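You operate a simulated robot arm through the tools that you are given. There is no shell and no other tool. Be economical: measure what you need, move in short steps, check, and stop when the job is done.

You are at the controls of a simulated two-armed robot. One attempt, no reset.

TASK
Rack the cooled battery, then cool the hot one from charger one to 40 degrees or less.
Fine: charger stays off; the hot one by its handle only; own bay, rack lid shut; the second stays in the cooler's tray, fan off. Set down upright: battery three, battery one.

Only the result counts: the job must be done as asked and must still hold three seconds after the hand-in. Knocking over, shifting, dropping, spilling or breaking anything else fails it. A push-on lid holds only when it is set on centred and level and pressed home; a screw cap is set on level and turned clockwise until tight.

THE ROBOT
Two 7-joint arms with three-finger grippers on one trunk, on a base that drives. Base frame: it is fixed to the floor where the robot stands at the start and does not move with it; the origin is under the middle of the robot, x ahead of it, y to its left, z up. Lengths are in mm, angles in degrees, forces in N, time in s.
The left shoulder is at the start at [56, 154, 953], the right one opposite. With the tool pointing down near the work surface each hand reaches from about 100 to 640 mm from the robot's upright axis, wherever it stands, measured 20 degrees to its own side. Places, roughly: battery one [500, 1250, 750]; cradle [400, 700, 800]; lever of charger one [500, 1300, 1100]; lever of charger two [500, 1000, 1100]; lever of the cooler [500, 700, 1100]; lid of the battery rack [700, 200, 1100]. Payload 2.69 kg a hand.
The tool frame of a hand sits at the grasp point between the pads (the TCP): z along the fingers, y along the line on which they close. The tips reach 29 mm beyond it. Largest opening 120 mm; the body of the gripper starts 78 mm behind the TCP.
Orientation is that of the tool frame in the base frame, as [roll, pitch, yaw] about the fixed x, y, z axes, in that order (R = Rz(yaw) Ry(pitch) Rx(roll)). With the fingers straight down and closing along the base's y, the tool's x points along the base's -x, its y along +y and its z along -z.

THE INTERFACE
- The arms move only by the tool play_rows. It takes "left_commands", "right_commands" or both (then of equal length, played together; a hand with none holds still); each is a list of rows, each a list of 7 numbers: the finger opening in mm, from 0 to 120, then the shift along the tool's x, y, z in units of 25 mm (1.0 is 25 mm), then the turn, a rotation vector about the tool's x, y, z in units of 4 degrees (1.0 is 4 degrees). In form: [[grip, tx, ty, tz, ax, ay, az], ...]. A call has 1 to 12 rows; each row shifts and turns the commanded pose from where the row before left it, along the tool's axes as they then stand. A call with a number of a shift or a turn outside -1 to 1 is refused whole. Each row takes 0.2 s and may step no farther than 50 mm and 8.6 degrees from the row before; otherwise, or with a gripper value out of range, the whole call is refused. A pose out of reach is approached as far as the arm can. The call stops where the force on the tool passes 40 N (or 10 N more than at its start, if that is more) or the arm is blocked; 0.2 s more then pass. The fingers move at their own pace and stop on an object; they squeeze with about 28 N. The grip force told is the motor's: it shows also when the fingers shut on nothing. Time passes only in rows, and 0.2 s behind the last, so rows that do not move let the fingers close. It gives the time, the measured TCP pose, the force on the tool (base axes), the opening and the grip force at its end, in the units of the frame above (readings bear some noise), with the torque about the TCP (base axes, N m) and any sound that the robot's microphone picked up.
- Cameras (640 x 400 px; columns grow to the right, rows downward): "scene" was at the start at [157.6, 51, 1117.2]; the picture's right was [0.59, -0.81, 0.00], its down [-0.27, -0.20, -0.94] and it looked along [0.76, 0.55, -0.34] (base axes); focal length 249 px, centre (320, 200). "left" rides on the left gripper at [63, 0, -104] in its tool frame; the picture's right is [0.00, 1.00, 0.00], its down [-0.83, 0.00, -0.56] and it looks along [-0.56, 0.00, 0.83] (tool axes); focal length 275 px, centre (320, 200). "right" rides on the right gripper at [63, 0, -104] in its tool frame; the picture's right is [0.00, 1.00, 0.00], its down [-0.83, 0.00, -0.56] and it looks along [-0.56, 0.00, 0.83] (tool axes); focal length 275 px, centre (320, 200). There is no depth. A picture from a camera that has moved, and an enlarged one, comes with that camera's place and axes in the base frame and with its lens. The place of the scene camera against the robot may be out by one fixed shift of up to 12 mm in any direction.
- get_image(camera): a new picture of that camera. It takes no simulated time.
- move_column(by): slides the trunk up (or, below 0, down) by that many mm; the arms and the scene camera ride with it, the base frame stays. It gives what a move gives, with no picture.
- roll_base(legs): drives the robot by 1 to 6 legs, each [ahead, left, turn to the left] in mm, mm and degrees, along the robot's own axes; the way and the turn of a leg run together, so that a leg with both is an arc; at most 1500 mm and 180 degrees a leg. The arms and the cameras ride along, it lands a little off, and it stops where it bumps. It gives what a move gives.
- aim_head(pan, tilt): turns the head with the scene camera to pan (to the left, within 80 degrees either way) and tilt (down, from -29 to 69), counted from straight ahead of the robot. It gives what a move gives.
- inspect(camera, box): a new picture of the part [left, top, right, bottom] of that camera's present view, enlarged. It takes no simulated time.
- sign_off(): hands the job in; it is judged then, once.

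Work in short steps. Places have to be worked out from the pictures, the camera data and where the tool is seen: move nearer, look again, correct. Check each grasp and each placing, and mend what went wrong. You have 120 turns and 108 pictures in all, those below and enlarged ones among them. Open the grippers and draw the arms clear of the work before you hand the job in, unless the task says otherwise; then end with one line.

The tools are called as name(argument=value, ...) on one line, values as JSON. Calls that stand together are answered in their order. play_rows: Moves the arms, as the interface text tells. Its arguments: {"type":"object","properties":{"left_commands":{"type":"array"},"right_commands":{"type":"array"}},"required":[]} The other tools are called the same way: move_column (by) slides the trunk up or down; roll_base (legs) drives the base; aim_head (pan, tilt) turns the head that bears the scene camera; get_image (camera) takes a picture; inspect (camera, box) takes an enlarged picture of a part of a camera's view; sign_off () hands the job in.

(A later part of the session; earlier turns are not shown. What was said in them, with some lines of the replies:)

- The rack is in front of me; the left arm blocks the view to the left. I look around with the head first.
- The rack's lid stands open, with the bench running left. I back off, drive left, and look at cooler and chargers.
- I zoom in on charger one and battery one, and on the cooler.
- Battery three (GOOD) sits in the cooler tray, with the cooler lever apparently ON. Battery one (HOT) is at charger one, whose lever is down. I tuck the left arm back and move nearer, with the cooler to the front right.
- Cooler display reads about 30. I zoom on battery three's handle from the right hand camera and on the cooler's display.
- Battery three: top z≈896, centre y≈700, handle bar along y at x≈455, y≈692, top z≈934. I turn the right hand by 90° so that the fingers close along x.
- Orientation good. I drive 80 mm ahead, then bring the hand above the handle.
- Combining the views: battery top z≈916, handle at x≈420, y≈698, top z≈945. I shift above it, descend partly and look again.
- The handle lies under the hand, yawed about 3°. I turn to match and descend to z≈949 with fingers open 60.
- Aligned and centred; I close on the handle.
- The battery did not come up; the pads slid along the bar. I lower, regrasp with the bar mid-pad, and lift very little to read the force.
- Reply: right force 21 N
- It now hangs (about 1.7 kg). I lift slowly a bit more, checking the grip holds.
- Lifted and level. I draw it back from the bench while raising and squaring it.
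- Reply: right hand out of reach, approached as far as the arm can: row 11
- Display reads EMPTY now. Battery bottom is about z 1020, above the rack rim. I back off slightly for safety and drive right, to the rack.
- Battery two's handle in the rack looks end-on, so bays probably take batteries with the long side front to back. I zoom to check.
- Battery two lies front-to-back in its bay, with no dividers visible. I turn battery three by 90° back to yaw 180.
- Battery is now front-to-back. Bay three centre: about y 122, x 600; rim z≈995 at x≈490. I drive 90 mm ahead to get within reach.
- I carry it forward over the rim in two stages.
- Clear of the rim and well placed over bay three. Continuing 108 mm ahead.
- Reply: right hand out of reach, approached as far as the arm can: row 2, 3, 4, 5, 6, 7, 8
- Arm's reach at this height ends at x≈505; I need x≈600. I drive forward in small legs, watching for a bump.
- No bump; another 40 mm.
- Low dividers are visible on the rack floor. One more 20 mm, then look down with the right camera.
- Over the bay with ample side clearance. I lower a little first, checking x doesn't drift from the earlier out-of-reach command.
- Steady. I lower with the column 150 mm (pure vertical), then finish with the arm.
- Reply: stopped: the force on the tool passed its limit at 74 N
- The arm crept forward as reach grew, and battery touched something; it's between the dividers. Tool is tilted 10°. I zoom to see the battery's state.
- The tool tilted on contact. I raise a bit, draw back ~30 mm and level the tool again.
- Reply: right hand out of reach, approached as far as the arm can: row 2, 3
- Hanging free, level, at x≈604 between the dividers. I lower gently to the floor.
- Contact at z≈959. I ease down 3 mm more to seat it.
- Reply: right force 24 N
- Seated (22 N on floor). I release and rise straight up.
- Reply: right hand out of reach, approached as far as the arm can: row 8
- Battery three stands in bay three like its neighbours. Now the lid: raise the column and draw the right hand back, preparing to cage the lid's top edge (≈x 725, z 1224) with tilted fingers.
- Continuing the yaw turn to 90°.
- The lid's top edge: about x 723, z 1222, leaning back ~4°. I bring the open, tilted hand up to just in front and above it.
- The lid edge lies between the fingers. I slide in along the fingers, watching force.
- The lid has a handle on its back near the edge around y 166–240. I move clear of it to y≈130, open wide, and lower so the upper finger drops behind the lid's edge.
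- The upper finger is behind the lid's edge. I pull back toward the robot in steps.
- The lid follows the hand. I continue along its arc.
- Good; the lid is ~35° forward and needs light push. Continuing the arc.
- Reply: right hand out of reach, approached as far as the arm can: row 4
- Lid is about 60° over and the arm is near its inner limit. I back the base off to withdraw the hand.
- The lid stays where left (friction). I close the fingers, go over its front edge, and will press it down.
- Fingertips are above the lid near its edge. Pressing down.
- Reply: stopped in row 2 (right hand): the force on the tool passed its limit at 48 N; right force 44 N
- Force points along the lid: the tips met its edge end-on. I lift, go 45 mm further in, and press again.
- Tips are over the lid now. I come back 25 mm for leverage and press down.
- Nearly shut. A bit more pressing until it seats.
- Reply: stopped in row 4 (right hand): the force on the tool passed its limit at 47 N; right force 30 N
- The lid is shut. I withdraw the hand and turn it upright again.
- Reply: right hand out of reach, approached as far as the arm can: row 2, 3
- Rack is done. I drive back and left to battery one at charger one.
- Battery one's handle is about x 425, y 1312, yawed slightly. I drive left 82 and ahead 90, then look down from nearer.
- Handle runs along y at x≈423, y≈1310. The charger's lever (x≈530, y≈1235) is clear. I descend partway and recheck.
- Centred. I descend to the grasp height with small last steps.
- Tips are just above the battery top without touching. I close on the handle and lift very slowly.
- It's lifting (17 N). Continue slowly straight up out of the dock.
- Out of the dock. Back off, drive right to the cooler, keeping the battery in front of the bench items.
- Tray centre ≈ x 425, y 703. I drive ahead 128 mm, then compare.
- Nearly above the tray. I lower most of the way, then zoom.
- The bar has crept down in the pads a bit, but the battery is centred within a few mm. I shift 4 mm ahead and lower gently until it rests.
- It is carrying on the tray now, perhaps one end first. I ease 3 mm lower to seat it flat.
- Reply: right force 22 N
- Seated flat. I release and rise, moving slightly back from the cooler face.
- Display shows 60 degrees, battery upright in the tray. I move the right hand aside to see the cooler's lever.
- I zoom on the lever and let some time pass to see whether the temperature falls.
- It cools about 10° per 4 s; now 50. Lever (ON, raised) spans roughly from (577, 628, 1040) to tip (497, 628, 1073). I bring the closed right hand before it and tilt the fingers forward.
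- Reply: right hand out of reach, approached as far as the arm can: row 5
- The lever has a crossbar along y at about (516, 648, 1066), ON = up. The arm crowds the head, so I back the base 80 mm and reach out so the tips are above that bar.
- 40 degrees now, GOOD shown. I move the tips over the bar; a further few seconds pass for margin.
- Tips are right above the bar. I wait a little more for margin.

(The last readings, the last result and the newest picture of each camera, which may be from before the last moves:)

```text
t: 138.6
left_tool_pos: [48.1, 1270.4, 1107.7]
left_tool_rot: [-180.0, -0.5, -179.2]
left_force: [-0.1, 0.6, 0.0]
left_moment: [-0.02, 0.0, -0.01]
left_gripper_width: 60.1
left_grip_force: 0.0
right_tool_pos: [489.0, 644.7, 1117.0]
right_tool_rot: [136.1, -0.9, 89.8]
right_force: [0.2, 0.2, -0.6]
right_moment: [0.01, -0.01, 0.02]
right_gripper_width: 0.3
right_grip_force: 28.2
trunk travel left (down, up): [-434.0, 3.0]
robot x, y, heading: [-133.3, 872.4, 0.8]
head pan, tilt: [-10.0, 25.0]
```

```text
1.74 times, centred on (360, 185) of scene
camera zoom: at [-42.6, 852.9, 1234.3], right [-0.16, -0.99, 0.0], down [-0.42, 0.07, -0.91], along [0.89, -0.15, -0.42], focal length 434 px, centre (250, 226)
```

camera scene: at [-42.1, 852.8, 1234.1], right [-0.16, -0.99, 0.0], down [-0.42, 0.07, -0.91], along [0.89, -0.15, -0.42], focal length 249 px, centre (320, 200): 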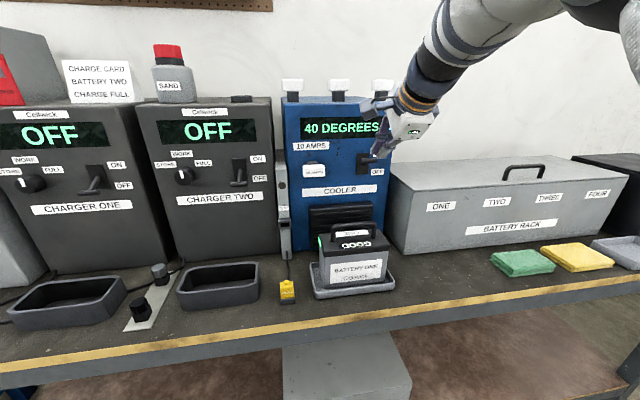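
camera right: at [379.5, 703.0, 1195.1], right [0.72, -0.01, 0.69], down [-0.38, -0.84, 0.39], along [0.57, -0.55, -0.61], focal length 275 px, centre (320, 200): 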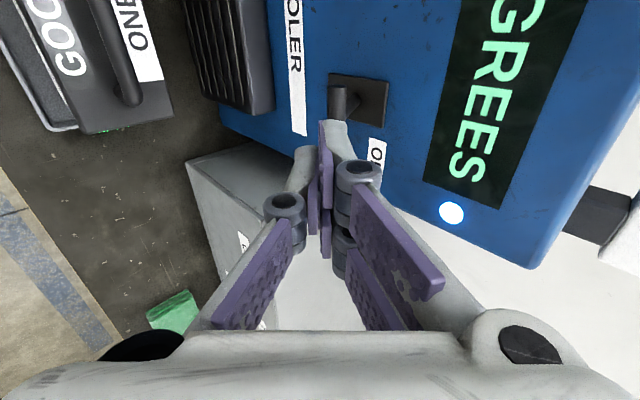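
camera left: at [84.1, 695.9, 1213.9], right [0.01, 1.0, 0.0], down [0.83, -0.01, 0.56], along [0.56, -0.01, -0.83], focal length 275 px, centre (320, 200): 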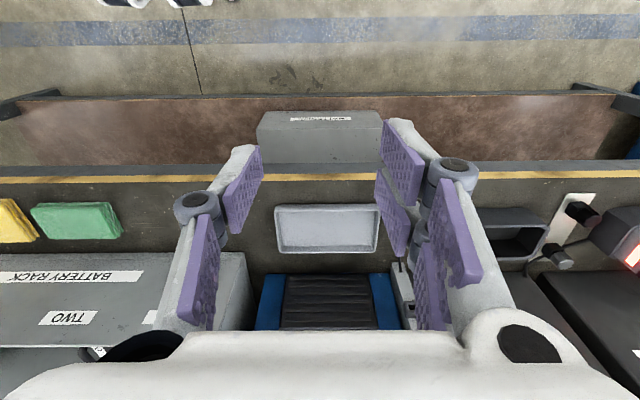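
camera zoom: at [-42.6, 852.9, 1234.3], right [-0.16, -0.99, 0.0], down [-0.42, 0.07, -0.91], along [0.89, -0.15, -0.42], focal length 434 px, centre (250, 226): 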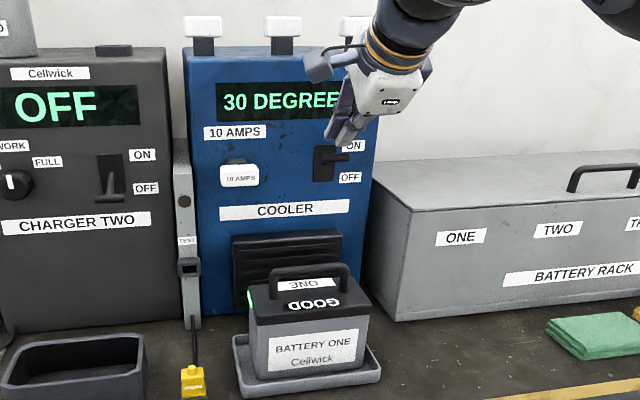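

30 degrees. Now I press the bar down to OFF.

play_rows(right_commands=[[0, 0, -0.22, 0.34, 0, 0, 0], [0, 0, -0.28, 0.28, 0, 0, 0], [0, 0, -0.28, 0.28, 0, 0, 0], [0, 0, -0.28, 0.28, 0, 0, 0], [0, 0, -0.28, 0.28, 0, 0, 0], [0, 0, -0.28, 0.28, 0, 0, 0]])

inspect(camera="scene", box=[270, 70, 450, 300])

```text
t: 140.0
left_tool_pos: [46.1, 1268.6, 1108.7]
left_tool_rot: [180.0, -0.5, -179.1]
left_force: [-0.3, 0.3, 1.1]
left_moment: [-0.01, -0.02, 0.02]
left_gripper_width: 60.1
left_grip_force: 0.1
right_tool_pos: [488.3, 645.3, 1061.7]
right_tool_rot: [135.9, -0.8, 89.8]
right_force: [-3.3, -1.1, 7.3]
right_moment: [-0.07, -0.02, -0.01]
right_gripper_width: 0.0
right_grip_force: 28.0
trunk travel left (down, up): [-434.0, 3.0]
robot x, y, heading: [-136.2, 875.6, 0.6]
head pan, tilt: [-10.0, 25.0]
```

```text
1.74 times, centred on (360, 185) of scene
camera zoom: at [-44.2, 853.0, 1234.6], right [-0.16, -0.99, 0.0], down [-0.42, 0.07, -0.91], along [0.89, -0.15, -0.42], focal length 434 px, centre (250, 226)
```

zoom: 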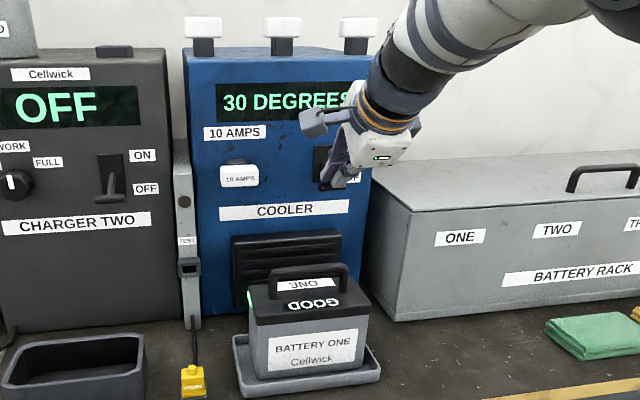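

The bar is moving (7 N). I press a little further.

play_rows(right_commands=[[0, 0, -0.2, 0.28, 0, 0, 0], [0, 0, -0.2, 0.28, 0, 0, 0]])

inspect(camera="scene", box=[270, 70, 450, 300])

```text
t: 140.6
left_tool_pos: [41.7, 1270.5, 1109.1]
left_tool_rot: [-179.9, -0.2, -179.2]
left_force: [0.6, -0.2, -0.1]
left_moment: [0.01, -0.02, -0.02]
left_gripper_width: 59.9
left_grip_force: 0.0
right_tool_pos: [488.6, 645.6, 1058.4]
right_tool_rot: [134.5, -0.5, 89.8]
right_force: [-29.7, 3.6, 26.5]
right_moment: [-0.16, 0.22, -0.2]
right_gripper_width: 0.1
right_grip_force: 28.2
trunk travel left (down, up): [-434.0, 3.0]
robot x, y, heading: [-137.7, 872.0, 0.6]
head pan, tilt: [-10.0, 25.0]
stopped in row 2 (right hand): the force on the tool passed its limit at 43 N (the readings are from after the stop); the commanded pose is now the measured one
```

```text
1.74 times, centred on (360, 185) of scene
camera zoom: at [-50.4, 854.2, 1235.1], right [-0.16, -0.99, 0.0], down [-0.41, 0.07, -0.91], along [0.9, -0.15, -0.42], focal length 434 px, centre (250, 226)
```

zoom: 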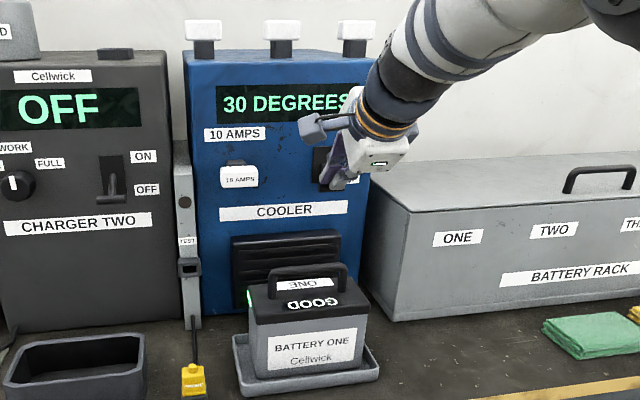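

At the stop. I withdraw and check the lever.

play_rows(right_commands=[[0, 0, 0, -0.8, 0, 0, 0], [0, 0, 0, -1, 0, 0, 0], [0, -0.5, 0, -1, 0, 0, 0], [0, -1, 0, 0, 0, 0, 0], [0, -1, 0, 0, 0, 0, 0], [0, -1, 0, 0, 0, 0, 0]])

inspect(camera="scene", box=[280, 90, 400, 210])

```text
t: 142.0
left_tool_pos: [47.8, 1268.6, 1107.4]
left_tool_rot: [179.9, -0.6, -179.2]
left_force: [-0.5, 0.3, 0.0]
left_moment: [-0.02, -0.02, 0.0]
left_gripper_width: 60.0
left_grip_force: 0.1
right_tool_pos: [445.2, 556.1, 1097.5]
right_tool_rot: [135.3, -0.8, 89.8]
right_force: [-0.2, 0.1, -0.3]
right_moment: [0.03, 0.0, 0.03]
right_gripper_width: 0.0
right_grip_force: 27.9
trunk travel left (down, up): [-434.0, 3.0]
robot x, y, heading: [-133.2, 869.1, 0.7]
head pan, tilt: [-10.0, 25.0]
```

```text
3.33 times, centred on (340, 150) of scene
camera zoom: at [-42.7, 852.3, 1234.2], right [-0.16, -0.99, 0.0], down [-0.42, 0.07, -0.91], along [0.89, -0.15, -0.42], focal length 831 px, centre (253, 367)
```

zoom: 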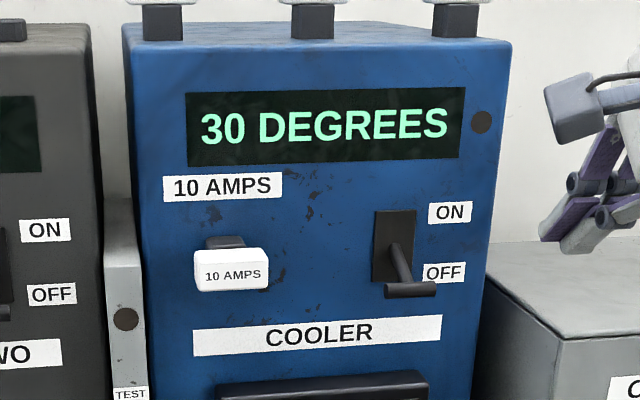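

Fan is OFF (lever down, lamp out), 30 degrees. I open the grippers, back away and take a final look.

play_rows(right_commands=[[60, 0, 0.3, -0.8, 0, 0, 0], [100, 0, 0, -0.6, 0, 0, 0]])

roll_base(legs=[[-250, 0, 0]])

get_image(camera="scene")

inspect(camera="scene", box=[280, 110, 560, 290])

```text
t: 142.6
left_tool_pos: [48.0, 1268.8, 1108.3]
left_tool_rot: [-180.0, -0.5, -179.2]
left_force: [0.3, -0.5, -0.4]
left_moment: [-0.01, 0.0, -0.03]
left_gripper_width: 59.9
left_grip_force: 0.0
right_tool_pos: [425.1, 556.1, 1127.9]
right_tool_rot: [135.2, -0.8, 89.8]
right_force: [-1.0, -0.2, -0.1]
right_moment: [0.05, -0.01, -0.02]
right_gripper_width: 100.1
right_grip_force: 0.4
trunk travel left (down, up): [-434.0, 3.0]
robot x, y, heading: [-136.6, 868.9, 1.1]
head pan, tilt: [-10.0, 25.0]
```

```text
t: 144.4
left_tool_pos: [-200.6, 1266.3, 1108.7]
left_tool_rot: [-180.0, -0.6, -179.3]
left_force: [-0.5, -0.6, -0.2]
left_moment: [-0.01, -0.04, 0.0]
left_gripper_width: 60.1
left_grip_force: 0.1
right_tool_pos: [174.8, 552.5, 1127.8]
right_tool_rot: [135.4, -0.7, 89.7]
right_force: [-0.5, -0.2, 0.5]
right_moment: [-0.01, -0.01, 0.01]
right_gripper_width: 100.0
right_grip_force: 0.1
trunk travel left (down, up): [-434.0, 3.0]
robot x, y, heading: [-384.9, 870.5, 0.5]
head pan, tilt: [-10.0, 25.0]
```

```text
18 pictures are left
camera scene: at [-292.8, 850.0, 1234.3], right [-0.16, -0.99, 0.0], down [-0.42, 0.07, -0.91], along [0.89, -0.15, -0.42], focal length 249 px, centre (320, 200)
```

scene: 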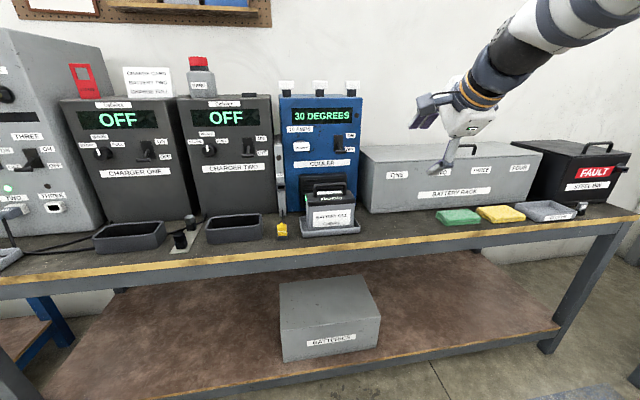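

```text
2.22 times, centred on (420, 200) of scene
camera zoom: at [-292.8, 850.0, 1234.3], right [-0.16, -0.99, 0.0], down [-0.42, 0.07, -0.91], along [0.89, -0.15, -0.42], focal length 554 px, centre (98, 200)
```

zoom: 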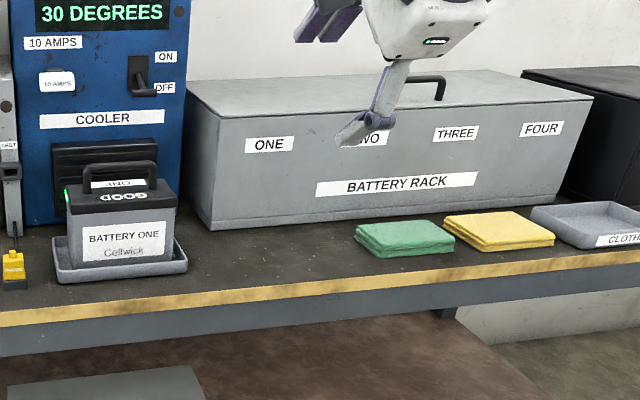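

Lid shut, chargers off, battery one upright in the tray at 30° with the fan off. Everything else is in place, so I hand in.

sign_off()

```text
The job is handed in.
```

Battery three is racked upright in bay three with the lid shut, and battery one, moved only by its handle, stands upright in the cooler's tray at 30 degrees with the fan off; both chargers read OFF.
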